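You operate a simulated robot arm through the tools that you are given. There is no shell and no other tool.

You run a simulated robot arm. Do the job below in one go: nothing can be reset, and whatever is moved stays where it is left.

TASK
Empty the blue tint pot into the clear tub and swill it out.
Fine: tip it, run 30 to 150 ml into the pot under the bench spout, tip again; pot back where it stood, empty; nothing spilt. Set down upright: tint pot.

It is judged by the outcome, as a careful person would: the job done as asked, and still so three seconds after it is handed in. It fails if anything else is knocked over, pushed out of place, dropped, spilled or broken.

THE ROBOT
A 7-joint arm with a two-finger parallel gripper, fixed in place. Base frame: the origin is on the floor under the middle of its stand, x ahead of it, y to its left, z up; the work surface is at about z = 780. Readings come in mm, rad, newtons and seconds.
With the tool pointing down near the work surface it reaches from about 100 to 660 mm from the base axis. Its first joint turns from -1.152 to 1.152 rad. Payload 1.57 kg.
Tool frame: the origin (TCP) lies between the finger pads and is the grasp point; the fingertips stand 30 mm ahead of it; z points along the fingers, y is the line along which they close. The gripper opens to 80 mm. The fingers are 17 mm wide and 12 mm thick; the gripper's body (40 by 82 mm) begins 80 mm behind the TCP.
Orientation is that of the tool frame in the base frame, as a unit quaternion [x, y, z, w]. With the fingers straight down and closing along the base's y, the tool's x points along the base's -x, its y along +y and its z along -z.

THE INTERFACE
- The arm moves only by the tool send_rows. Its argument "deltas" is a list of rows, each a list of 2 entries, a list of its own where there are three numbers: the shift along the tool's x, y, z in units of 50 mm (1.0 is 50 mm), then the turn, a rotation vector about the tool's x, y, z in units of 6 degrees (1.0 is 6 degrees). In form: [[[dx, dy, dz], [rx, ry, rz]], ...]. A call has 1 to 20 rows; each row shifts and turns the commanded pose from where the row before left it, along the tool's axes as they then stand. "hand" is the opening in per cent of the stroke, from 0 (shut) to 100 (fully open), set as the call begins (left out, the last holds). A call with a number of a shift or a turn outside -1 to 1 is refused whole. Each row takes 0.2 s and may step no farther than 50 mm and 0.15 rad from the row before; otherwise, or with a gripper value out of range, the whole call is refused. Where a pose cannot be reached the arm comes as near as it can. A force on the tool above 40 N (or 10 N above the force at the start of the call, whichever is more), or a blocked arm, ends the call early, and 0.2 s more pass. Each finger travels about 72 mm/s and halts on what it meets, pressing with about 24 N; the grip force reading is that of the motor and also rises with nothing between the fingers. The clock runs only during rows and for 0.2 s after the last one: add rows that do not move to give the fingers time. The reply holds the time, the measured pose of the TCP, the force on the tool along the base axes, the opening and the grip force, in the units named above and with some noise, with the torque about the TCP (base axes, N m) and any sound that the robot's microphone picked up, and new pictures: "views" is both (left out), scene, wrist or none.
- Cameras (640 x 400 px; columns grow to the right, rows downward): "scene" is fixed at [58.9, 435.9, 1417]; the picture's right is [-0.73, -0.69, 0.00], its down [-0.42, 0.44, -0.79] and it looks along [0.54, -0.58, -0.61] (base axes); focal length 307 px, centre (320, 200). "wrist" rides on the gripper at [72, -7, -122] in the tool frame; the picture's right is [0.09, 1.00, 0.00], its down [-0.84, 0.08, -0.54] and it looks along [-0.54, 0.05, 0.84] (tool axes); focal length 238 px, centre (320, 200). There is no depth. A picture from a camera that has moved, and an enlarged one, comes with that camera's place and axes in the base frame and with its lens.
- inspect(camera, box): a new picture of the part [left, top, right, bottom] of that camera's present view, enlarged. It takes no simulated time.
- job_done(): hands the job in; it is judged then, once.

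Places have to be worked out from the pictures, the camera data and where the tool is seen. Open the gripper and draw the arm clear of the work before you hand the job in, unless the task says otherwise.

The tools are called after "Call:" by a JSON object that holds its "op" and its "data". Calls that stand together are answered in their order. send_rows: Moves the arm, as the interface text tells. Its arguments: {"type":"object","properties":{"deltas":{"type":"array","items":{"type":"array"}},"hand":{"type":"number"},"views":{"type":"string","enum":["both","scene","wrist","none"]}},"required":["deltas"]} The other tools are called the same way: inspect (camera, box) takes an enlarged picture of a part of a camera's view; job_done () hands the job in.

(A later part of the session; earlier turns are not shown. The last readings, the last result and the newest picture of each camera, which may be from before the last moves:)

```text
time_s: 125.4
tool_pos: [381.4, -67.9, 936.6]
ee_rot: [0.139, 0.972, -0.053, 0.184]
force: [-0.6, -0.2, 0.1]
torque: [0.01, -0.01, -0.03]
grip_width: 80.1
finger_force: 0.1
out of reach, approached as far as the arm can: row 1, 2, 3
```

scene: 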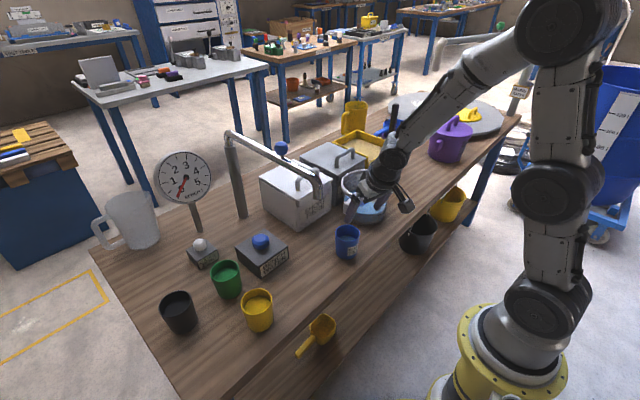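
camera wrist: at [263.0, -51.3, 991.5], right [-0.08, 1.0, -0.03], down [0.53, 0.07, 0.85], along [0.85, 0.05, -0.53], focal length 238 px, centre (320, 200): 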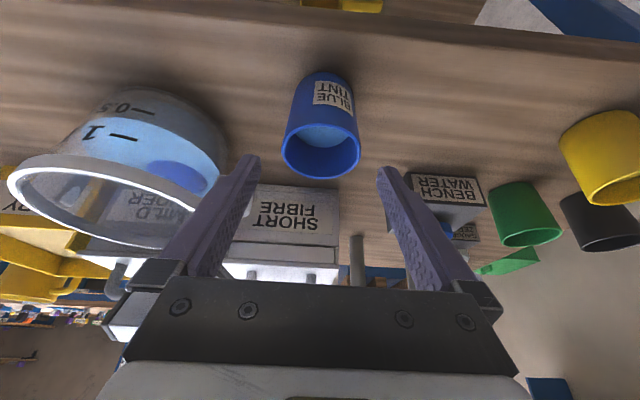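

My readings fit a wrist-branch problem: the wrist is flipped, and the forearm roll is at its stop, so the tool cannot reach vertical. To unflip it in free space, I pitch the tool up about the wrist centre toward alignment with the forearm.

Call:
{"op": "send_rows", "data": {"deltas": [[[-0.31, 0, 0], [0, -0.65, 0]], [[-0.31, 0, 0], [0, -0.65, 0]], [[-0.31, 0, 0], [0, -0.65, 0]], [[-0.31, 0, 0], [0, -0.65, 0]], [[0, 0, 0], [0, 0, 0]]], "views": "scene"}}

```text
time_s: 126.6
tool_pos: [435.7, -82.5, 966.0]
ee_rot: [0.13, 0.937, -0.072, 0.315]
force: [-0.8, 0.6, 0.0]
torque: [0.0, 0.0, 0.0]
grip_width: 79.8
finger_force: 0.0
```

scene: 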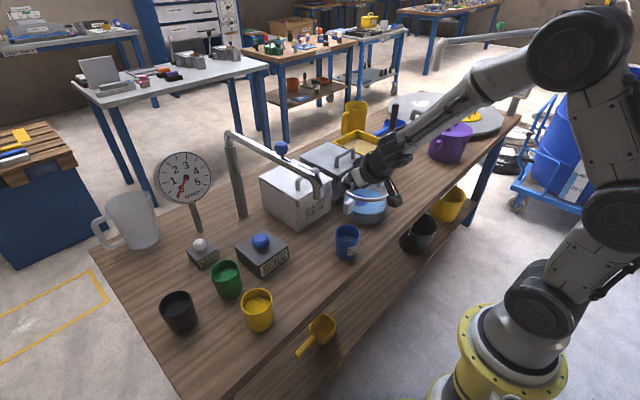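

No reach complaint this time. I continue pitching up about the wrist centre by another 27°, so the tool passes above the forearm line, staying well to the -y side of the spout.

Call:
{"op": "send_rows", "data": {"deltas": [[[-0.361, 0, 0], [0, -0.75, 0]], [[-0.361, 0, 0], [0, -0.75, 0]], [[-0.361, 0, 0], [0, -0.75, 0]], [[-0.361, 0, 0], [0, -0.75, 0]], [[-0.361, 0, 0], [0, -0.75, 0]], [[-0.361, 0, 0], [0, -0.75, 0]], [[0, 0, 0], [0, 0, 0]]], "views": "scene"}}

```text
time_s: 128.2
tool_pos: [505.1, -99.8, 1047.7]
ee_rot: [0.111, 0.838, -0.1, 0.525]
force: [-0.4, -0.3, 0.2]
torque: [0.01, -0.01, 0.0]
grip_width: 80.0
finger_force: 0.0
```

scene: 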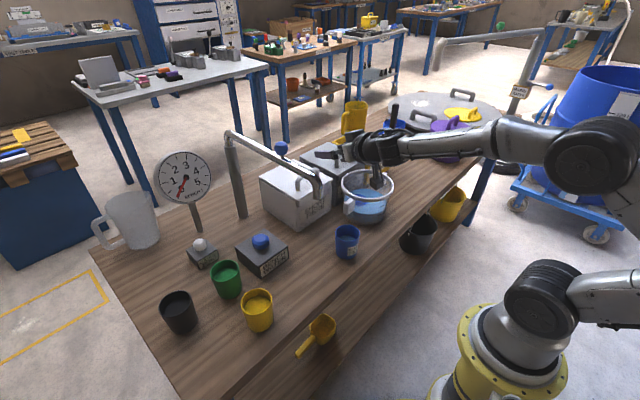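

The elbow adapted and the tool now lines up with the forearm. I pitch another 25° to get clearly past it.

Call:
{"op": "send_rows", "data": {"deltas": [[[-0.361, 0, 0], [0, -0.75, 0]], [[-0.361, 0, 0], [0, -0.75, 0]], [[-0.361, 0, 0], [0, -0.75, 0]], [[-0.361, 0, 0], [0, -0.75, 0]], [[-0.361, 0, 0], [0, -0.75, 0]], [[-0.361, 0, 0], [0, -0.75, 0]], [[0, 0, 0], [0, 0, 0]]], "views": "scene"}}

```text
time_s: 129.8
tool_pos: [533.7, -103.4, 1150.0]
ee_rot: [0.084, 0.692, -0.123, 0.706]
force: [-0.7, 0.4, -0.8]
torque: [-0.01, 0.01, 0.03]
grip_width: 80.0
finger_force: 0.0
```

scene: 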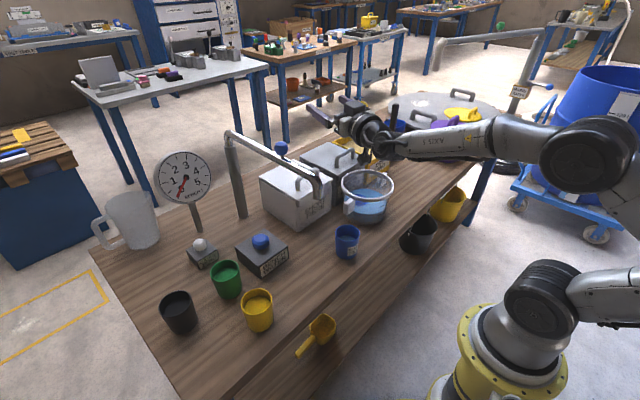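

The tool is horizontal now, clearly past the forearm. I rotate it exactly into the arm's vertical plane and take out the small roll.

Call:
{"op": "send_rows", "data": {"deltas": [[[0, 0, 0], [-0.49, -0.025, 0.26]], [[0, 0, 0], [-0.49, -0.025, 0.26]], [[0, 0, 0], [0, 0, 0]]], "views": "none"}}

```text
time_s: 130.6
tool_pos: [535.1, -68.8, 1150.1]
ee_rot: [0.072, 0.694, -0.074, 0.712]
force: [1.0, 0.2, 0.1]
torque: [-0.02, -0.01, 0.0]
grip_width: 80.2
finger_force: 0.1
out of reach, approached as far as the arm can: row 1, 2
```

That was refused, which suggests the wrist is in the normal branch already, with the forearm roll at its far end here. So I simply reverse the pitch the way I came, keeping the same heading.

Call:
{"op": "send_rows", "data": {"deltas": [[[0.18, 0, 0], [0.245, 0.4, 0]], [[0.361, 0, 0], [0.245, 0.75, 0]], [[0.361, 0, 0], [0, 0.75, 0]], [[0.361, 0, 0], [0, 0.75, 0]], [[0.361, 0, 0], [0, 0.75, 0]], [[0.361, 0, 0], [0, 0.75, 0]], [[0.361, 0, 0], [0, 0.75, 0]], [[0.361, 0, 0], [0, 0.75, 0]], [[0, 0, 0], [0, 0, 0]]], "views": "scene"}}

```text
time_s: 132.6
tool_pos: [507.6, -63.7, 1022.1]
ee_rot: [0.105, 0.869, -0.058, 0.48]
force: [-0.3, 0.2, 0.1]
torque: [0.0, 0.01, 0.0]
grip_width: 79.9
finger_force: 0.1
```

scene: 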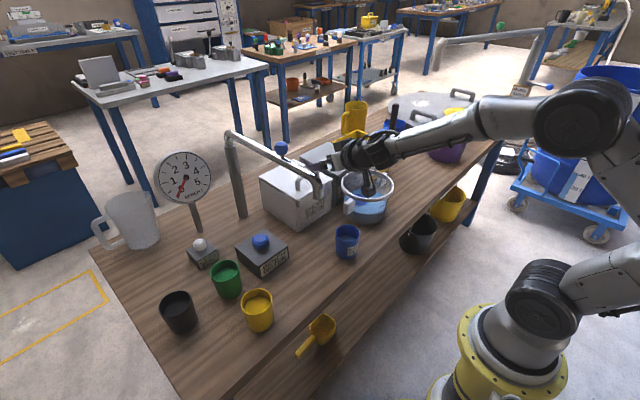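

That went cleanly. I keep straightening the tool while easing the wrist outward and a bit toward -y.

Call:
{"op": "send_rows", "data": {"deltas": [[[0.206, -0.066, 0.054], [0, 0.75, 0]], [[0.206, -0.066, 0.04], [0, 0.75, 0]], [[0.206, -0.066, 0.027], [0, 0.75, 0]], [[0.204, -0.066, 0.014], [0, 0.75, 0]], [[0.202, -0.066, 0], [0, 0.75, 0]], [[0.2, -0.066, -0.014], [0, 0.75, 0]], [[0.2, -0.066, -0.027], [0, 0.75, 0]], [[0, 0, 0], [0, 0, 0]]], "views": "none"}}

```text
time_s: 134.4
tool_pos: [457.1, -75.1, 969.8]
ee_rot: [0.117, 0.967, -0.029, 0.225]
force: [0.1, -0.5, 0.5]
torque: [0.01, 0.01, 0.0]
grip_width: 79.8
finger_force: 0.0
```

No complaint at 26°. I finish straightening to vertical.

Call:
{"op": "send_rows", "data": {"deltas": [[[0.2, 0, -0.03], [0, 0.73, 0]], [[0.2, 0, -0.04], [0, 0.73, 0]], [[0.2, 0, -0.05], [0, 0.73, 0]], [[0.2, 0, -0.06], [0, 0.73, 0]], [[0.2, 0, -0.07], [0, 0.73, 0]], [[0.2, 0, -0.08], [0, 0.73, 0]], [[0, 0, 0], [0, 0, 0]]], "views": "scene"}}

```text
time_s: 136.0
tool_pos: [397.2, -59.7, 969.4]
ee_rot: [0.122, 0.993, -0.001, 0.0]
force: [0.0, 0.0, -0.1]
torque: [0.0, -0.02, -0.01]
grip_width: 79.9
finger_force: 0.0
```

scene: 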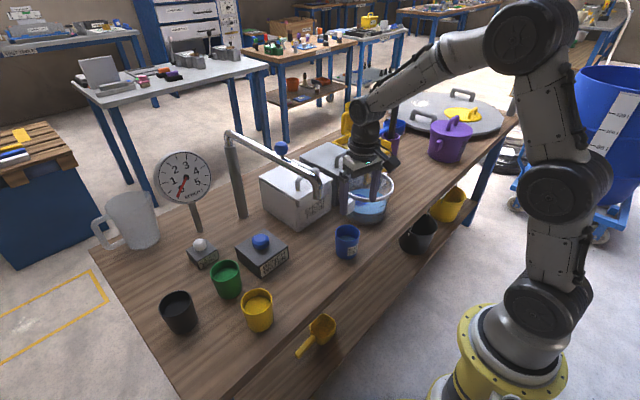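

The tool is vertical again. I turn the yaw back to zero and look down at the pot with the wrist camera.

Call:
{"op": "send_rows", "data": {"deltas": [[[0, 0.05, 0], [0, 0, -0.583]], [[-0.05, 0.05, 0], [0, 0, -0.583]], [[-0.05, 0.05, 0], [0, 0, -0.583]], [[-0.05, 0.05, 0], [0, 0, -0.583]], [[0, 0, 0], [0, 0, 0]]], "views": "wrist"}}

Call:
{"op": "inspect", "data": {"camera": "wrist", "box": [270, 85, 390, 175]}}

```text
time_s: 137.2
tool_pos: [406.9, -50.8, 968.7]
ee_rot: [-0.002, 1.0, 0.0, 0.0]
force: [-0.2, -0.2, -0.2]
torque: [0.01, 0.02, 0.01]
grip_width: 80.2
finger_force: 0.1
camera wrist: at [333.5, -57.0, 1091.3], right [-0.1, 1.0, 0.0], down [0.84, 0.08, 0.54], along [0.54, 0.05, -0.84], focal length 238 px, centre (320, 200)
```

wrist: 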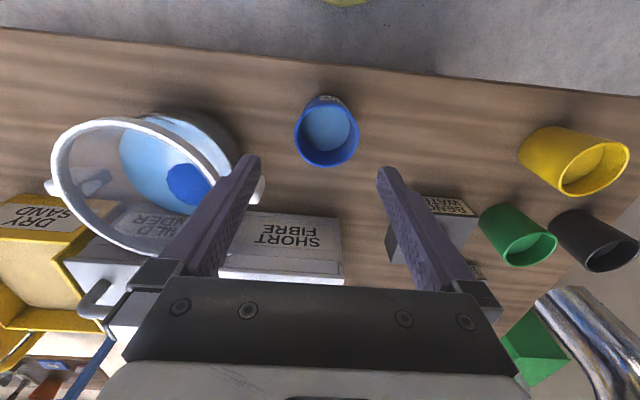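

```text
4.44 times, centred on (330, 130) of wrist
camera zoom: at [333.5, -57.0, 1091.3], right [-0.1, 1.0, 0.0], down [0.84, 0.08, 0.54], along [0.54, 0.05, -0.84], focal length 1059 px, centre (276, 511)
```

zoom: 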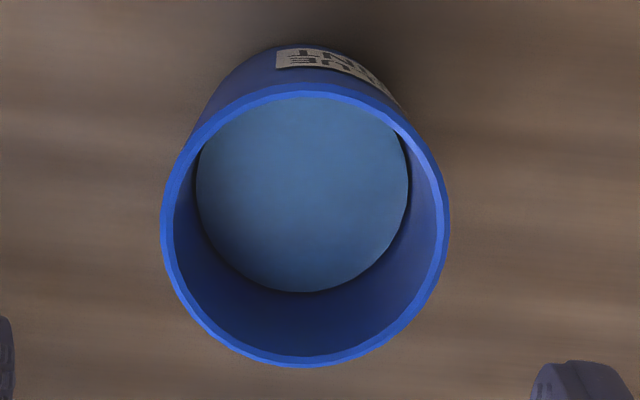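

The pot with its water is at about (413.3, -43.9), rim about 68 mm. I centre over it and lower to just above the rim for a final check.

Call:
{"op": "send_rows", "data": {"deltas": [[[-0.064, 0.069, 0.1], [0, 0, 0]], [[-0.064, 0.069, 0.3], [0, 0, 0]], [[0, 0, 0.4], [0, 0, 0]], [[0, 0, 0.4], [0, 0, 0]], [[0, 0, 0.35], [0, 0, 0]], [[0, 0, 0], [0, 0, 0]]], "views": "wrist"}}

Call:
{"op": "inspect", "data": {"camera": "wrist", "box": [220, 75, 420, 225]}}

```text
time_s: 138.6
tool_pos: [411.6, -45.6, 892.0]
ee_rot: [-0.002, 1.0, -0.001, 0.0]
force: [-0.9, 0.3, 0.0]
torque: [-0.02, 0.01, 0.03]
grip_width: 80.0
finger_force: 0.0
camera wrist: at [338.9, -51.8, 1014.2], right [-0.09, 1.0, 0.0], down [0.84, 0.08, 0.54], along [0.54, 0.05, -0.84], focal length 238 px, centre (320, 200)
```

wrist: 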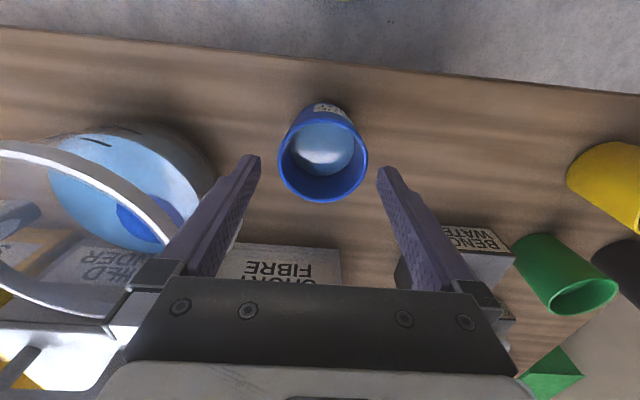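

```text
2.67 times, centred on (320, 150) of wrist
camera zoom: at [338.9, -51.8, 1014.2], right [-0.09, 1.0, 0.0], down [0.84, 0.08, 0.54], along [0.54, 0.05, -0.84], focal length 636 px, centre (320, 333)
```

zoom: 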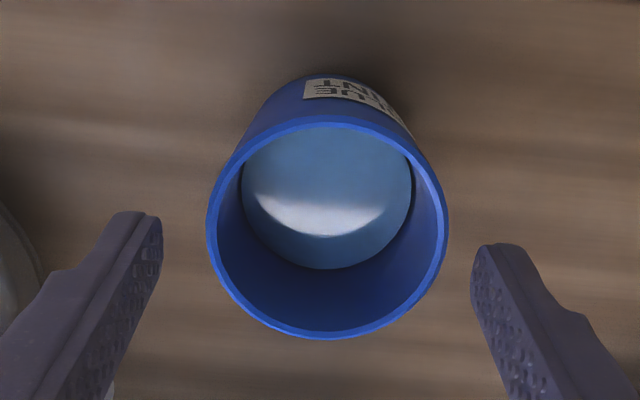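

Only about 2 mm off in each direction. I correct that and lower around the pot to grasp height.

Call:
{"op": "send_rows", "data": {"deltas": [[[-0.04, 0.034, 0.2], [0, 0, 0]], [[0, 0, 0.3], [0, 0, 0]], [[0, 0, 0.3], [0, 0, 0]], [[0, 0, 0.3], [0, 0, 0]], [[0, 0, 0.25], [0, 0, 0]], [[0, 0, 0.11], [0, 0, 0]], [[0, 0, 0], [0, 0, 0]]], "views": "wrist"}}

```text
time_s: 140.2
tool_pos: [413.8, -41.8, 818.9]
ee_rot: [-0.001, 1.0, -0.001, 0.0]
force: [-0.9, -1.1, 0.1]
torque: [-0.03, 0.03, 0.01]
grip_width: 80.0
finger_force: 0.1
camera wrist: at [341.4, -48.1, 941.4], right [-0.09, 1.0, 0.0], down [0.84, 0.08, 0.54], along [0.54, 0.05, -0.84], focal length 238 px, centre (320, 200)
```

wrist: 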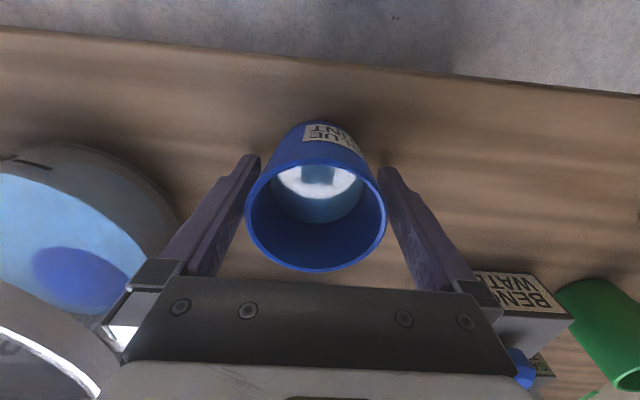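

Nearly centred. I shift 1.5 mm toward -y and close on the pot.

Call:
{"op": "send_rows", "data": {"deltas": [[[0, -0.03, 0], [0, 0, 0]], [[0, 0, 0], [0, 0, 0]]], "views": "none"}}

Call:
{"op": "send_rows", "data": {"deltas": [[[0, 0, 0], [0, 0, 0]], [[0, 0, 0], [0, 0, 0]], [[0, 0, 0], [0, 0, 0]], [[0, 0, 0], [0, 0, 0]]], "hand": 40, "views": "wrist"}}

```text
time_s: 140.8
tool_pos: [412.7, -43.4, 818.5]
ee_rot: [-0.001, 1.0, -0.001, 0.0]
force: [-0.2, 0.0, -0.7]
torque: [0.01, 0.03, -0.03]
grip_width: 79.7
finger_force: 0.0
```

```text
time_s: 141.8
tool_pos: [413.1, -43.3, 818.6]
ee_rot: [-0.001, 1.0, -0.001, 0.0]
force: [-0.7, -0.8, -0.4]
torque: [-0.05, 0.03, 0.0]
grip_width: 62.7
finger_force: 24.0
camera wrist: at [341.2, -49.9, 941.0], right [-0.09, 1.0, 0.0], down [0.84, 0.08, 0.54], along [0.54, 0.05, -0.84], focal length 238 px, centre (320, 200)
```

wrist: 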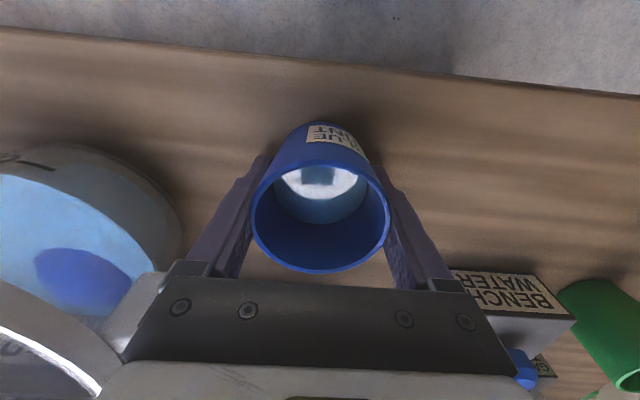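

Gripped at 62.7 mm. I lift gently to z≈1010.

Call:
{"op": "send_rows", "data": {"deltas": [[[0, 0, -0.08], [0, 0, 0]], [[0, 0, -0.15], [0, 0, 0]], [[0, 0, -0.25], [0, 0, 0]], [[0, 0, -0.35], [0, 0, 0]], [[0, 0, -0.4], [0, 0, 0]], [[0, 0, -0.4], [0, 0, 0]], [[0, 0, -0.4], [0, 0, 0]], [[0, 0, -0.4], [0, 0, 0]], [[0, 0, -0.4], [0, 0, 0]], [[0, 0, -0.4], [0, 0, 0]], [[0, 0, -0.3], [0, 0, 0]], [[0, 0, -0.2], [0, 0, 0]], [[0, 0, -0.1], [0, 0, 0]], [[0, 0, 0], [0, 0, 0]]], "views": "both"}}

```text
time_s: 144.8
tool_pos: [413.8, -44.4, 1009.7]
ee_rot: [-0.001, 1.0, -0.002, 0.0]
force: [0.3, -0.4, -0.7]
torque: [0.02, 0.03, 0.0]
grip_width: 62.7
finger_force: 24.1
camera wrist: at [340.7, -50.8, 1132.2], right [-0.09, 1.0, 0.0], down [0.84, 0.08, 0.54], along [0.54, 0.05, -0.84], focal length 238 px, centre (320, 200)
```

scene: 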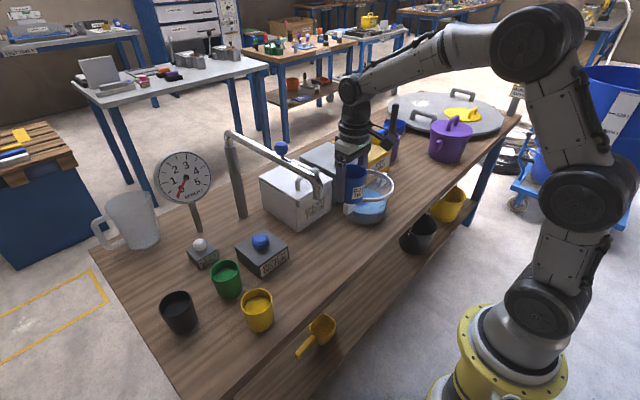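
wrist: 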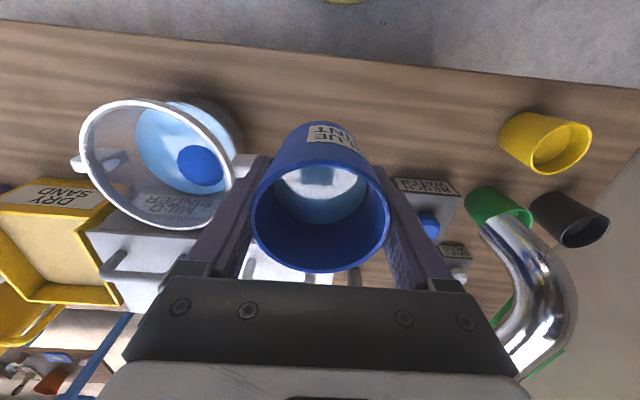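

The water rides level. I carry it smoothly over the tub to about (525, -220).

Call:
{"op": "send_rows", "data": {"deltas": [[[-0.044, -0.07, 0], [0, 0, 0]], [[-0.089, -0.14, 0], [0, 0, 0]], [[-0.133, -0.21, 0], [0, 0, 0]], [[-0.178, -0.281, 0], [0, 0, 0]], [[-0.2, -0.316, 0], [0, 0, 0]], [[-0.222, -0.351, 0], [0, 0, 0]], [[-0.222, -0.351, 0], [0, 0, 0]], [[-0.222, -0.351, 0], [0, 0, 0]], [[-0.222, -0.351, 0], [0, 0, 0]], [[-0.2, -0.316, 0], [0, 0, 0]], [[-0.178, -0.281, 0.08], [0, 0, 0]], [[-0.133, -0.21, 0.13], [0, 0, 0]], [[-0.111, -0.176, 0.17], [0, 0, 0]], [[-0.067, -0.105, 0.17], [0, 0, 0]], [[0, 0, 0.1], [0, 0, 0]], [[0, 0, 0.05], [0, 0, 0]], [[0, 0, 0], [0, 0, 0]]], "views": "both"}}

```text
time_s: 148.4
tool_pos: [524.5, -217.8, 975.9]
ee_rot: [-0.001, 1.0, -0.001, -0.001]
force: [-0.1, -0.1, -1.1]
torque: [0.0, -0.05, 0.02]
grip_width: 62.0
finger_force: 24.2
camera wrist: at [452.6, -224.7, 1097.5], right [-0.09, 1.0, 0.0], down [0.84, 0.08, 0.54], along [0.54, 0.05, -0.84], focal length 238 px, centre (320, 200)
```

scene: 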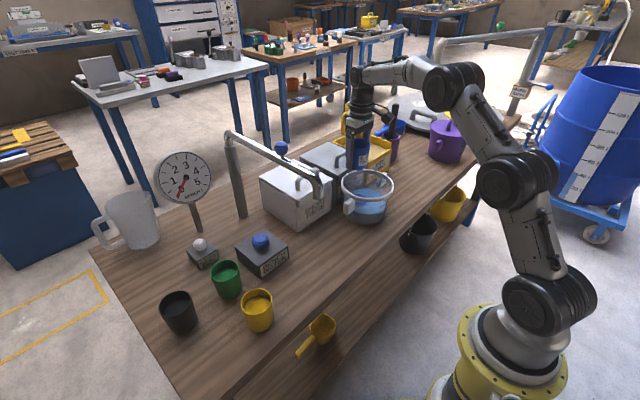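
wrist: 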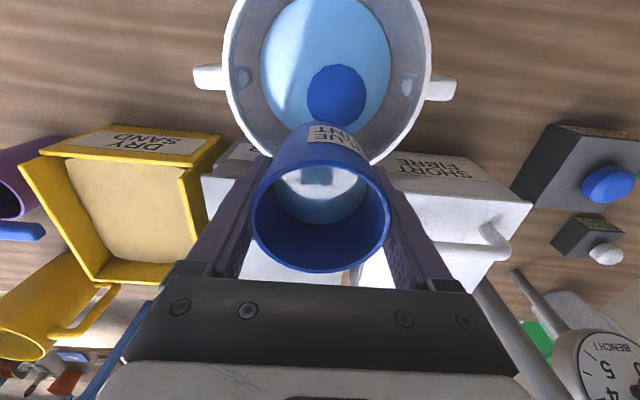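

The pot hangs over the tub just as for the first pour. I repeat that slow tilt, first to 36°.

Call:
{"op": "send_rows", "data": {"deltas": [[[0, 0, 0], [0, -0.2, 0]], [[0, 0, 0], [0, -0.4, 0]], [[0, 0, 0], [0, -0.5, 0]], [[0, 0, 0], [0, -0.6, 0]], [[0, 0, 0], [0, -0.6, 0]], [[0, 0, 0], [0, -0.6, 0]], [[0, 0, 0], [0, -0.6, 0]], [[0, 0, 0], [0, -0.6, 0]], [[0, 0, 0], [0, -0.6, 0]], [[0, 0, 0], [0, -0.6, 0]], [[0, 0, 0], [0, -0.4, 0]], [[0, 0, 0], [0, -0.3, 0]], [[0, 0, 0], [0, 0, 0]]], "views": "both"}}

```text
time_s: 151.2
tool_pos: [524.6, -219.1, 975.6]
ee_rot: [-0.001, 0.951, -0.001, 0.309]
force: [-1.1, 0.3, -1.5]
torque: [0.03, 0.0, 0.01]
grip_width: 62.4
finger_force: 24.1
camera wrist: at [394.5, -225.5, 1031.5], right [-0.08, 1.0, -0.06], down [0.36, 0.08, 0.93], along [0.93, 0.05, -0.36], focal length 238 px, centre (320, 200)
```

scene: 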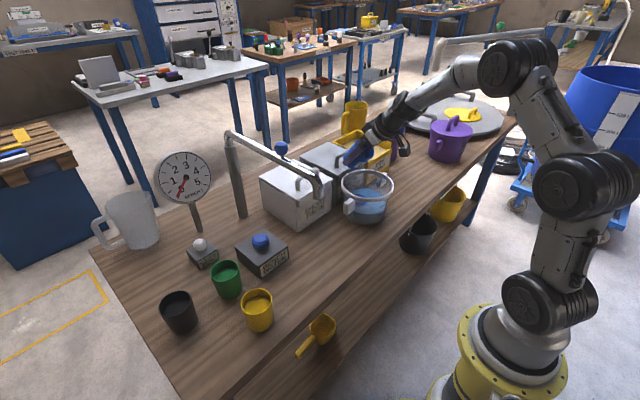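
wrist: 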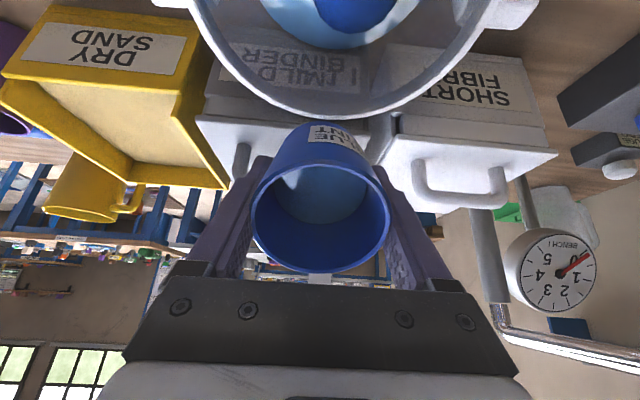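

Same pose as before and nothing has poured yet. I continue slowly to about 60°.

Call:
{"op": "send_rows", "data": {"deltas": [[[0, 0, 0], [0, -0.3, 0]], [[0, 0, 0], [0, -0.4, 0]], [[0, 0, 0], [0, -0.4, 0]], [[0, 0, 0], [0, -0.4, 0]], [[0, 0, 0], [0, -0.4, 0]], [[0, 0, 0], [0, -0.4, 0]], [[0, 0, 0], [0, -0.4, 0]], [[0, 0, 0], [0, -0.4, 0]], [[0, 0, 0], [0, -0.4, 0]], [[0, 0, 0], [0, -0.4, 0]]], "views": "wrist"}}

Call:
{"op": "inspect", "data": {"camera": "scene", "box": [300, 120, 420, 230]}}

```text
time_s: 153.4
tool_pos: [526.7, -216.5, 976.1]
ee_rot: [-0.001, 0.868, -0.001, 0.496]
force: [0.0, -0.7, -0.8]
torque: [0.0, 0.01, -0.02]
grip_width: 62.0
finger_force: 23.9
camera wrist: at [383.9, -224.6, 976.4], right [-0.05, 1.0, -0.08], down [-0.04, 0.08, 1.0], along [1.0, 0.05, 0.04], focal length 238 px, centre (320, 200)
```

wrist: 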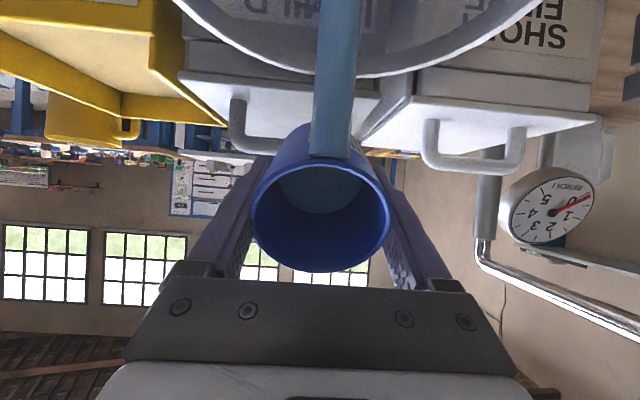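

```text
3.64 times, centred on (360, 175) of scene
camera zoom: at [58.9, 435.9, 1417.0], right [-0.73, -0.69, 0.0], down [-0.42, 0.44, -0.79], along [0.54, -0.58, -0.61], focal length 1116 px, centre (174, 291)
```

zoom: 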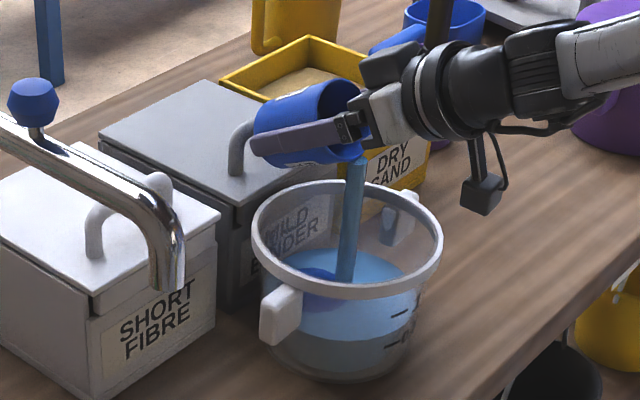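

The rinse water is pouring cleanly into the tub at 60°. I let it run a moment and keep tilting slowly to 72°.

Call:
{"op": "send_rows", "data": {"deltas": [[[0, 0, 0], [0, 0, 0]], [[0, 0, 0], [0, 0, 0]], [[0, 0, 0], [0, 0, 0]], [[0, 0, 0], [0, 0, 0]], [[0, 0, 0], [0, -0.3, 0]], [[0, 0, 0], [0, -0.3, 0]], [[0, 0, 0], [0, -0.3, 0]], [[0, 0, 0], [0, -0.3, 0]], [[0, 0, 0], [0, -0.3, 0]], [[0, 0, 0], [0, -0.3, 0]], [[0, 0, 0], [0, -0.2, 0]], [[0, 0, 0], [0, 0, 0]], [[0, 0, 0], [0, 0, 0]], [[0, 0, 0], [0, 0, 0]]], "views": "wrist"}}

Call:
{"op": "inspect", "data": {"camera": "scene", "box": [300, 120, 420, 230]}}

```text
time_s: 156.4
tool_pos: [524.8, -219.1, 974.8]
ee_rot: [-0.002, 0.812, 0.0, 0.584]
force: [0.0, 0.1, -1.3]
torque: [0.0, 0.02, 0.02]
grip_width: 61.5
finger_force: 24.4
camera wrist: at [386.2, -224.8, 946.1], right [-0.03, 1.0, -0.09], down [-0.25, 0.08, 0.97], along [0.97, 0.05, 0.24], focal length 238 px, centre (320, 200)
```

wrist: 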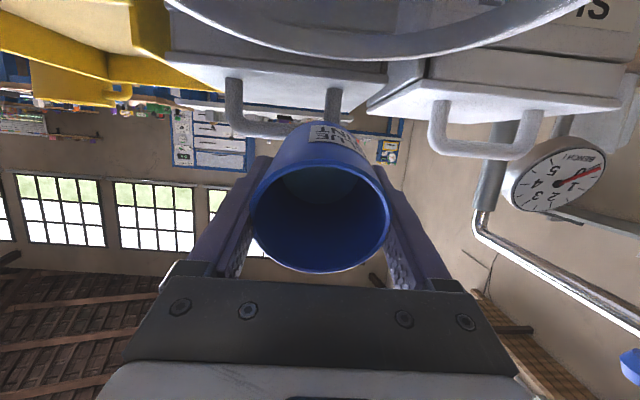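

```text
3.64 times, centred on (360, 175) of scene
camera zoom: at [58.9, 435.9, 1417.0], right [-0.73, -0.69, 0.0], down [-0.42, 0.44, -0.79], along [0.54, -0.58, -0.61], focal length 1116 px, centre (174, 291)
```

zoom: 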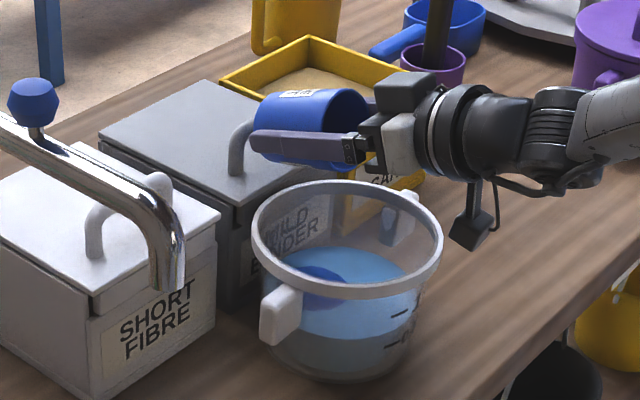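

The tilt continues to work as before and the pot is steady in the grip. I go on to about 90° with the same small rise and draw-back.

Call:
{"op": "send_rows", "data": {"deltas": [[[-0.05, 0, -0.05], [0, -0.3, 0]], [[-0.08, 0, -0.06], [0, -0.3, 0]], [[-0.1, 0, -0.06], [0, -0.3, 0]], [[-0.1, 0, -0.06], [0, -0.3, 0]], [[-0.1, 0, -0.06], [0, -0.3, 0]], [[-0.1, 0, -0.06], [0, -0.3, 0]], [[-0.1, 0, -0.05], [0, -0.3, 0]], [[-0.1, 0, -0.05], [0, -0.3, 0]], [[-0.1, 0, -0.05], [0, -0.3, 0]], [[-0.1, 0, -0.05], [0, -0.3, 0]], [[0, 0, 0], [0, 0, 0]], [[0, 0, 0], [0, 0, 0]], [[0, 0, 0], [0, 0, 0]], [[0, 0, 0], [0, 0, 0]]], "views": "wrist"}}

Call:
{"op": "inspect", "data": {"camera": "scene", "box": [300, 120, 420, 230]}}

```text
time_s: 159.4
tool_pos: [506.7, -217.2, 1023.8]
ee_rot: [-0.001, 0.711, 0.0, 0.704]
force: [0.1, 0.3, -1.1]
torque: [-0.04, 0.0, -0.01]
grip_width: 61.5
finger_force: 24.1
camera wrist: at [383.6, -225.3, 954.7], right [0.0, 1.0, -0.09], down [-0.53, 0.08, 0.84], along [0.85, 0.05, 0.53], focal length 238 px, centre (320, 200)
```

wrist: 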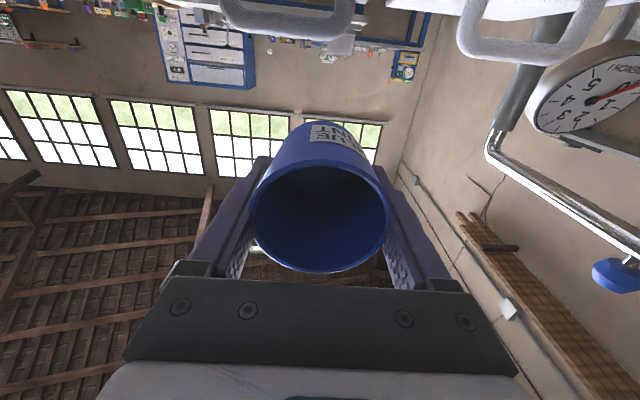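

```text
3.64 times, centred on (360, 175) of scene
camera zoom: at [58.9, 435.9, 1417.0], right [-0.73, -0.69, 0.0], down [-0.42, 0.44, -0.79], along [0.54, -0.58, -0.61], focal length 1116 px, centre (174, 291)
```

zoom: 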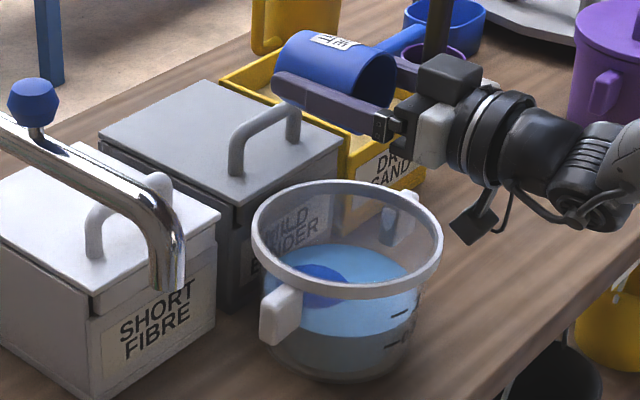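

Already draining well at 90°. Now I go on to 132° with the same rise as the first time and hold there to drain fully.

Call:
{"op": "send_rows", "data": {"deltas": [[[-0.105, 0, -0.036], [0, -0.5, 0]], [[-0.105, 0, -0.03], [0, -0.5, 0]], [[-0.105, 0, -0.024], [0, -0.5, 0]], [[-0.105, 0, -0.018], [0, -0.5, 0]], [[-0.105, 0, -0.012], [0, -0.5, 0]], [[-0.105, 0, -0.006], [0, -0.5, 0]], [[-0.105, 0, 0], [0, -0.5, 0]], [[-0.105, 0, 0.006], [0, -0.5, 0]], [[-0.105, 0, 0.012], [0, -0.5, 0]], [[-0.105, 0, 0.018], [0, -0.5, 0]], [[-0.105, 0, 0.024], [0, -0.5, 0]], [[-0.105, 0, 0.03], [0, -0.5, 0]], [[-0.105, 0, 0.036], [0, -0.5, 0]], [[-0.105, 0, 0.04], [0, -0.5, 0]], [[0, 0, 0], [0, 0, 0]], [[0, 0, 0], [0, 0, 0]], [[0, 0, 0], [0, 0, 0]], [[0, 0, 0], [0, 0, 0]]], "views": "wrist"}}

Call:
{"op": "inspect", "data": {"camera": "scene", "box": [300, 100, 430, 230]}}

```text
time_s: 163.2
tool_pos: [484.0, -218.4, 1097.1]
ee_rot: [-0.001, 0.412, 0.001, 0.911]
force: [0.5, -0.6, -0.1]
torque: [0.0, 0.03, 0.01]
grip_width: 60.8
finger_force: 23.8
camera wrist: at [439.5, -225.0, 962.4], right [0.06, 1.0, -0.07], down [-0.96, 0.08, 0.27], along [0.27, 0.05, 0.96], focal length 238 px, centre (320, 200)
```

wrist: 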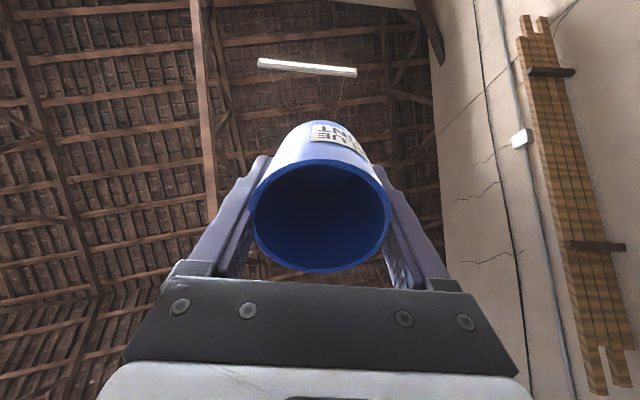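

```text
3.08 times, centred on (365, 165) of scene
camera zoom: at [58.9, 435.9, 1417.0], right [-0.73, -0.69, 0.0], down [-0.42, 0.44, -0.79], along [0.54, -0.58, -0.61], focal length 944 px, centre (182, 308)
```

zoom: 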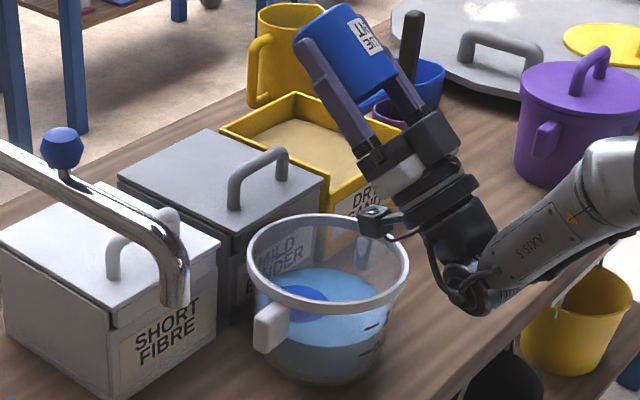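

No stream remains. I hold a little longer, and tip a bit past that, up to 146° with a 30 mm rise, to shed the last drops into the tub.

Call:
{"op": "send_rows", "data": {"deltas": [[[0, 0, 0], [0, 0, 0]], [[0, 0, 0], [0, 0, 0]], [[0, 0, 0], [0, 0, 0]], [[0, 0, 0], [0, 0, 0]], [[0, 0, 0], [0, 0, 0]], [[-0.225, 0, 0.2], [0, 0, 0]], [[-0.225, 0, 0.2], [0, 0, 0]], [[0, 0, 0], [0, -0.8, 0]], [[0, 0, 0], [0, -0.8, 0]], [[0, 0, 0], [0, -0.8, 0]], [[0, 0, 0], [0, 0, 0]], [[0, 0, 0], [0, 0, 0]], [[0, 0, 0], [0, 0, 0]], [[0, 0, 0], [0, 0, 0]], [[0, 0, 0], [0, 0, 0]]], "views": "wrist"}}

Call:
{"op": "inspect", "data": {"camera": "wrist", "box": [230, 110, 410, 290]}}

```text
time_s: 166.4
tool_pos: [484.0, -217.5, 1126.7]
ee_rot: [-0.001, 0.294, 0.001, 0.956]
force: [-0.1, -0.4, -1.2]
torque: [0.0, 0.0, -0.01]
grip_width: 60.5
finger_force: 24.7
camera wrist: at [474.5, -224.7, 986.0], right [0.07, 1.0, -0.05], down [-1.0, 0.08, 0.02], along [0.03, 0.05, 1.0], focal length 238 px, centre (320, 200)
```

wrist: 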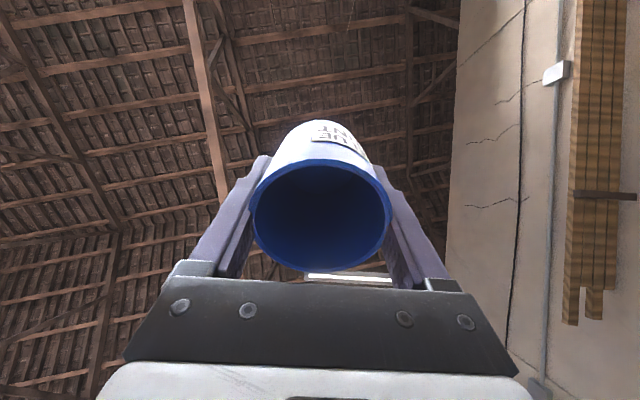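

```text
2.22 times, centred on (320, 200) of wrist
camera zoom: at [474.5, -224.7, 986.0], right [0.07, 1.0, -0.05], down [-1.0, 0.08, 0.02], along [0.03, 0.05, 1.0], focal length 530 px, centre (320, 200)
```

zoom: 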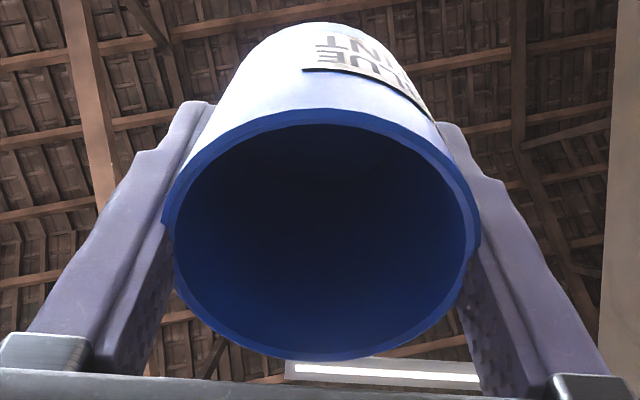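

The pot is empty. I turn it upright above the tub.

Call:
{"op": "send_rows", "data": {"deltas": [[[0, 0, 0], [0, 0.6, 0]], [[0, 0, 0], [0, 0.9, 0]], [[0, 0, 0], [0, 1, 0]], [[0, 0, 0], [0, 1, 0]], [[0, 0, 0], [0, 1, 0]], [[0, 0, 0], [0, 1, 0]], [[0, 0, 0], [0, 1, 0]], [[0, 0, 0], [0, 1, 0]], [[0, 0, 0], [0, 1, 0]], [[0, 0, 0], [0, 1, 0]], [[0, 0, 0], [0, 1, 0]], [[0, 0, 0], [0, 1, 0]], [[0, 0, 0], [0, 1, 0]], [[0, 0, 0], [0, 1, 0]], [[0, 0, 0], [0, 1, 0]], [[0, 0, 0], [0, 1, 0]], [[0, 0, 0], [0, 1, 0]], [[0, 0, 0], [0, 1, 0]], [[0, 0, 0], [0, 1, 0]], [[0, 0, 0], [0, 1, 0]]], "views": "none"}}

Call:
{"op": "send_rows", "data": {"deltas": [[[0, 0, 0], [0, 1, 0]], [[0, 0, 0], [0, 1, 0]], [[0, 0, 0], [0, 1, 0]], [[0, 0, 0], [0, 1, 0]], [[0, 0, 0], [0, 0.8, 0]], [[0, 0, 0], [0, 0, 0]], [[0, 0, 0], [0, 0, 0]]], "views": "both"}}

Call:
{"op": "inspect", "data": {"camera": "wrist", "box": [230, 110, 410, 290]}}

```text
time_s: 170.6
tool_pos: [485.0, -217.5, 1128.9]
ee_rot: [-0.001, 0.969, 0.0, 0.248]
force: [-0.3, 0.1, -0.5]
torque: [-0.02, -0.02, -0.04]
grip_width: 59.9
finger_force: 23.7
```

```text
time_s: 172.2
tool_pos: [484.9, -217.8, 1127.6]
ee_rot: [-0.001, 1.0, -0.001, 0.0]
force: [0.8, -0.2, -0.6]
torque: [-0.01, 0.0, 0.0]
grip_width: 59.8
finger_force: 24.4
camera wrist: at [411.9, -224.4, 1250.4], right [-0.09, 1.0, 0.0], down [0.84, 0.08, 0.54], along [0.54, 0.05, -0.84], focal length 238 px, centre (320, 200)
```

scene: 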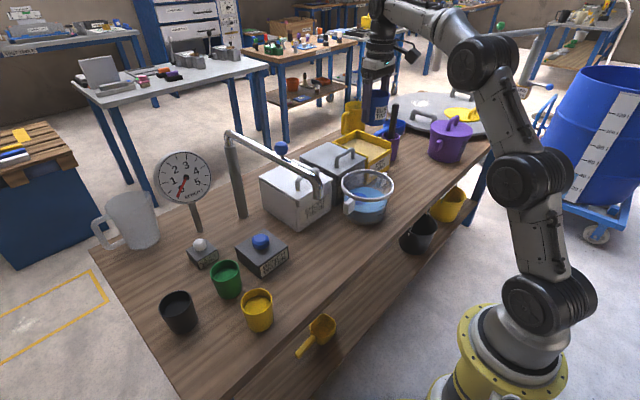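
wrist: 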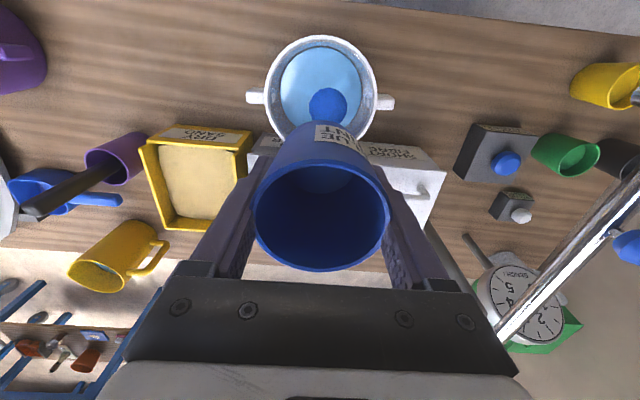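

```text
2.22 times, centred on (320, 200) of wrist
camera zoom: at [411.9, -224.4, 1250.4], right [-0.09, 1.0, 0.0], down [0.84, 0.08, 0.54], along [0.54, 0.05, -0.84], focal length 530 px, centre (320, 200)
```

zoom: 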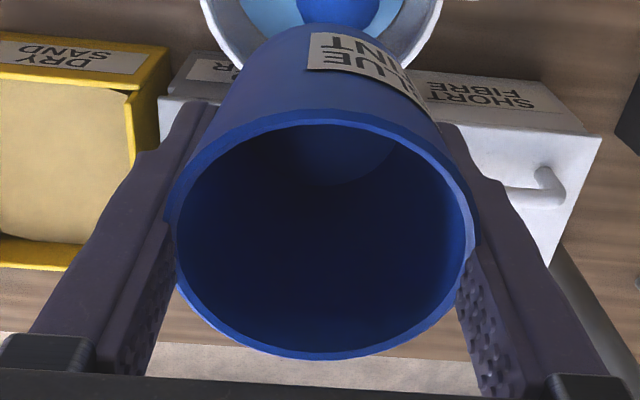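

The pot is empty, upright, and the bench is clean. I carry it back toward its home spot, TCP ≈ (428.8, -414.3), at z≈1010.

Call:
{"op": "send_rows", "data": {"deltas": [[[0.04, -0.15, 0.09], [0, 0, 0]], [[0.09, -0.31, 0.19], [0, 0, 0]], [[0.13, -0.43, 0.26], [0, 0, 0]], [[0.13, -0.44, 0.26], [0, 0, 0]], [[0.13, -0.44, 0.26], [0, 0, 0]], [[0.13, -0.44, 0.26], [0, 0, 0]], [[0.13, -0.44, 0.26], [0, 0, 0]], [[0.13, -0.43, 0.26], [0, 0, 0]], [[0.11, -0.43, 0.26], [0, 0, 0]], [[0.07, -0.28, 0.16], [0, 0, 0]], [[0.03, -0.14, 0.08], [0, 0, 0]], [[0, 0, 0], [0, 0, 0]]], "views": "both"}}

```text
time_s: 174.8
tool_pos: [427.9, -414.8, 1010.2]
ee_rot: [-0.001, 1.0, -0.001, 0.001]
force: [0.1, 0.4, -0.3]
torque: [-0.03, -0.02, 0.02]
grip_width: 59.8
finger_force: 23.9
camera wrist: at [355.1, -421.9, 1133.1], right [-0.09, 1.0, 0.0], down [0.84, 0.08, 0.54], along [0.54, 0.05, -0.84], focal length 238 px, centre (320, 200)
```

scene: 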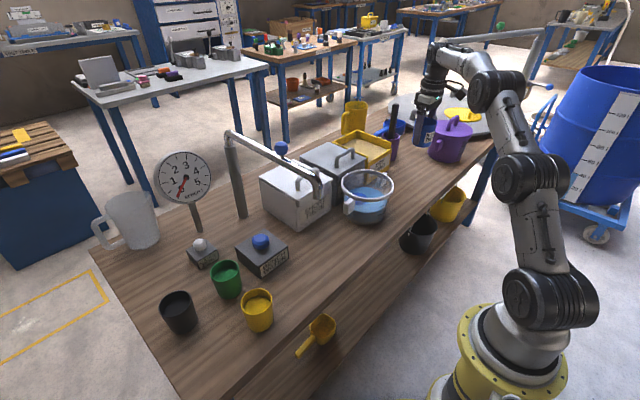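
wrist: 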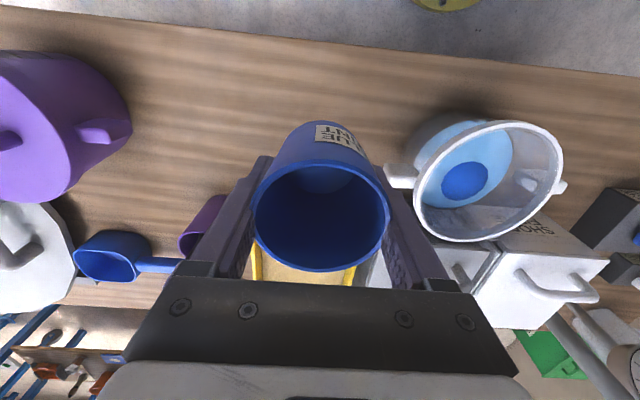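

Over the home spot. I lower to about z=832, then creep down, since the pot may have slipped a few millimetres in the pads.

Call:
{"op": "send_rows", "data": {"deltas": [[[0, 0, 0.15], [0, 0, 0]], [[0, 0, 0.3], [0, 0, 0]], [[0, 0, 0.4], [0, 0, 0]], [[0, 0, 0.4], [0, 0, 0]], [[0, 0, 0.4], [0, 0, 0]], [[0, 0, 0.4], [0, 0, 0]], [[0, 0, 0.4], [0, 0, 0]], [[0, 0, 0.4], [0, 0, 0]], [[0, 0, 0.35], [0, 0, 0]], [[0, 0, 0.2], [0, 0, 0]], [[0, 0, 0.1], [0, 0, 0]], [[0, 0, 0.06], [0, 0, 0]], [[0, 0, 0], [0, 0, 0]]], "views": "both"}}

Call:
{"op": "inspect", "data": {"camera": "scene", "box": [380, 140, 450, 210]}}

```text
time_s: 177.6
tool_pos: [429.3, -415.8, 832.2]
ee_rot: [-0.002, 1.0, 0.0, 0.0]
force: [-0.6, -0.7, -0.8]
torque: [0.0, -0.01, 0.03]
grip_width: 59.6
finger_force: 24.1
camera wrist: at [356.5, -421.4, 954.1], right [-0.09, 1.0, 0.0], down [0.84, 0.08, 0.54], along [0.54, 0.05, -0.84], focal length 238 px, centre (320, 200)
```

scene: 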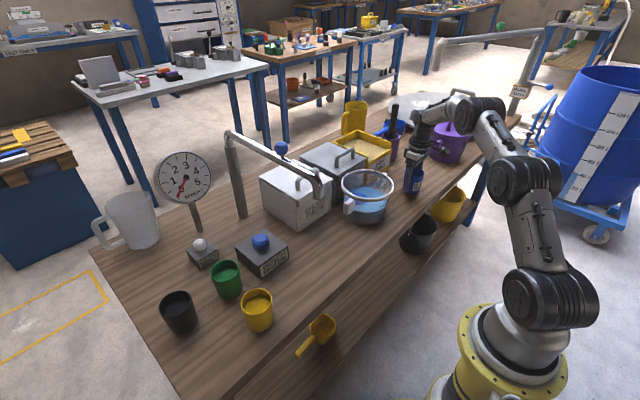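
wrist: 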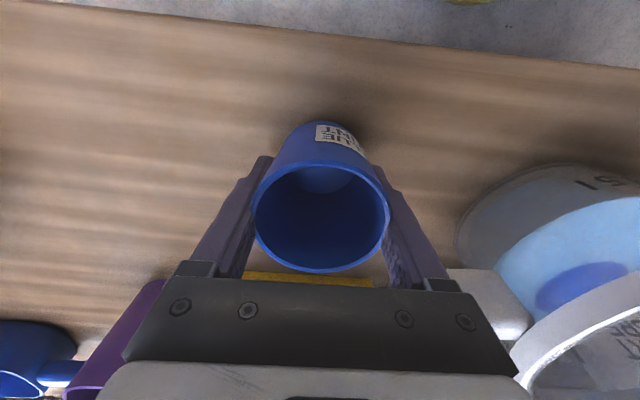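

```text
5.71 times, centred on (415, 175) of scene
camera zoom: at [58.9, 435.9, 1417.0], right [-0.73, -0.69, 0.0], down [-0.42, 0.44, -0.79], along [0.54, -0.58, -0.61], focal length 1754 px, centre (-223, 343)
```

zoom: 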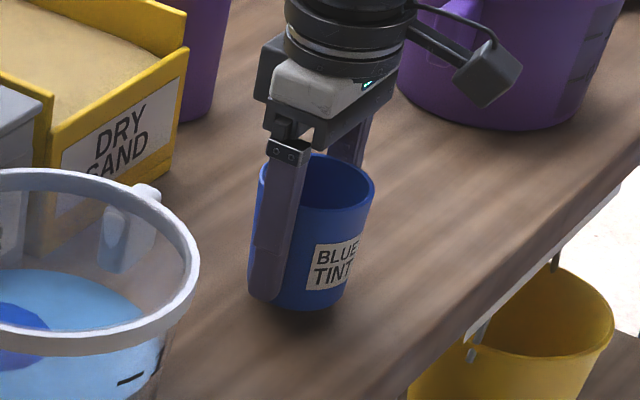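

About 10 mm above the bench by my estimate. I creep down in 2 mm steps.

Call:
{"op": "send_rows", "data": {"deltas": [[[0, 0, 0.04], [0, 0, 0]], [[0, 0, 0.04], [0, 0, 0]], [[0, 0, 0.04], [0, 0, 0]], [[0, 0, 0], [0, 0, 0]]], "views": "none"}}

Call:
{"op": "send_rows", "data": {"deltas": [[[0, 0, 0.02], [0, 0, 0]], [[0, 0, 0.02], [0, 0, 0]], [[0, 0, 0], [0, 0, 0]]], "views": "none"}}

```text
time_s: 178.6
tool_pos: [428.2, -413.4, 826.1]
ee_rot: [-0.002, 1.0, 0.0, -0.001]
force: [-0.1, 0.7, 0.2]
torque: [0.02, -0.01, -0.04]
grip_width: 59.7
finger_force: 24.0
```

```text
time_s: 179.4
tool_pos: [428.7, -415.2, 825.1]
ee_rot: [-0.001, 1.0, -0.001, 0.0]
force: [-0.2, -0.3, -0.7]
torque: [-0.01, 0.0, 0.02]
grip_width: 59.8
finger_force: 23.7
```

Still no contact at z≈825. I continue 1 mm at a time.

Call:
{"op": "send_rows", "data": {"deltas": [[[0, 0, 0.02], [0, 0, 0]], [[0, 0, 0.02], [0, 0, 0]], [[0, 0, 0], [0, 0, 0]]], "views": "none"}}

Call:
{"op": "send_rows", "data": {"deltas": [[[0, 0, 0.02], [0, 0, 0]], [[0, 0, 0], [0, 0, 0]]], "views": "none"}}

```text
time_s: 180.2
tool_pos: [429.7, -415.5, 822.9]
ee_rot: [-0.001, 1.0, -0.002, -0.001]
force: [-0.4, 0.1, 0.4]
torque: [0.02, 0.01, 0.0]
grip_width: 59.4
finger_force: 23.7
```

```text
time_s: 180.8
tool_pos: [430.1, -414.3, 821.0]
ee_rot: [-0.001, 1.0, 0.0, 0.0]
force: [-0.4, 0.0, -0.9]
torque: [-0.01, 0.02, 0.0]
grip_width: 59.6
finger_force: 24.0
```

No contact yet at z≈821, close to the original grasp height of 818.7. I keep creeping down.

Call:
{"op": "send_rows", "data": {"deltas": [[[0, 0, 0.02], [0, 0, 0]], [[0, 0, 0], [0, 0, 0]]], "views": "none"}}

Call:
{"op": "send_rows", "data": {"deltas": [[[0, 0, 0.02], [0, 0, 0]], [[0, 0, 0], [0, 0, 0]]], "views": "none"}}

Call:
{"op": "send_rows", "data": {"deltas": [[[0, 0, 0.02], [0, 0, 0]], [[0, 0, 0], [0, 0, 0]]], "views": "wrist"}}

```text
time_s: 181.4
tool_pos: [430.5, -415.0, 821.4]
ee_rot: [-0.001, 1.0, -0.001, 0.0]
force: [-0.1, 0.1, -0.9]
torque: [0.03, -0.01, -0.02]
grip_width: 59.9
finger_force: 23.7
```

```text
time_s: 182.0
tool_pos: [430.2, -415.1, 820.0]
ee_rot: [-0.001, 1.0, -0.001, 0.0]
force: [0.7, 0.6, -0.4]
torque: [-0.01, -0.02, 0.02]
grip_width: 59.4
finger_force: 24.2
```

```text
time_s: 182.6
tool_pos: [429.2, -415.5, 818.4]
ee_rot: [0.0, 1.0, -0.002, 0.001]
force: [-0.2, -0.4, 2.6]
torque: [-0.05, -0.03, 0.0]
grip_width: 59.6
finger_force: 24.2
camera wrist: at [356.9, -422.0, 941.6], right [-0.09, 1.0, 0.0], down [0.84, 0.08, 0.54], along [0.54, 0.05, -0.84], focal length 238 px, centre (320, 200)
```

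wrist: 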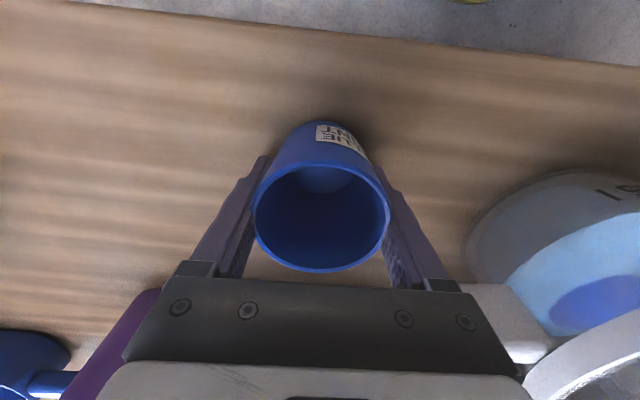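

First contact shows: +2.6 N at z≈819. I press one more millimetre to seat it flat.

Call:
{"op": "send_rows", "data": {"deltas": [[[0, 0, 0.02], [0, 0, 0]], [[0, 0, 0], [0, 0, 0]]], "views": "none"}}

```text
time_s: 183.2
tool_pos: [429.8, -415.4, 819.3]
ee_rot: [0.0, 1.0, 0.0, 0.001]
force: [-4.9, 0.0, 11.7]
torque: [-0.09, -0.02, -0.03]
grip_width: 59.6
finger_force: 24.1
```

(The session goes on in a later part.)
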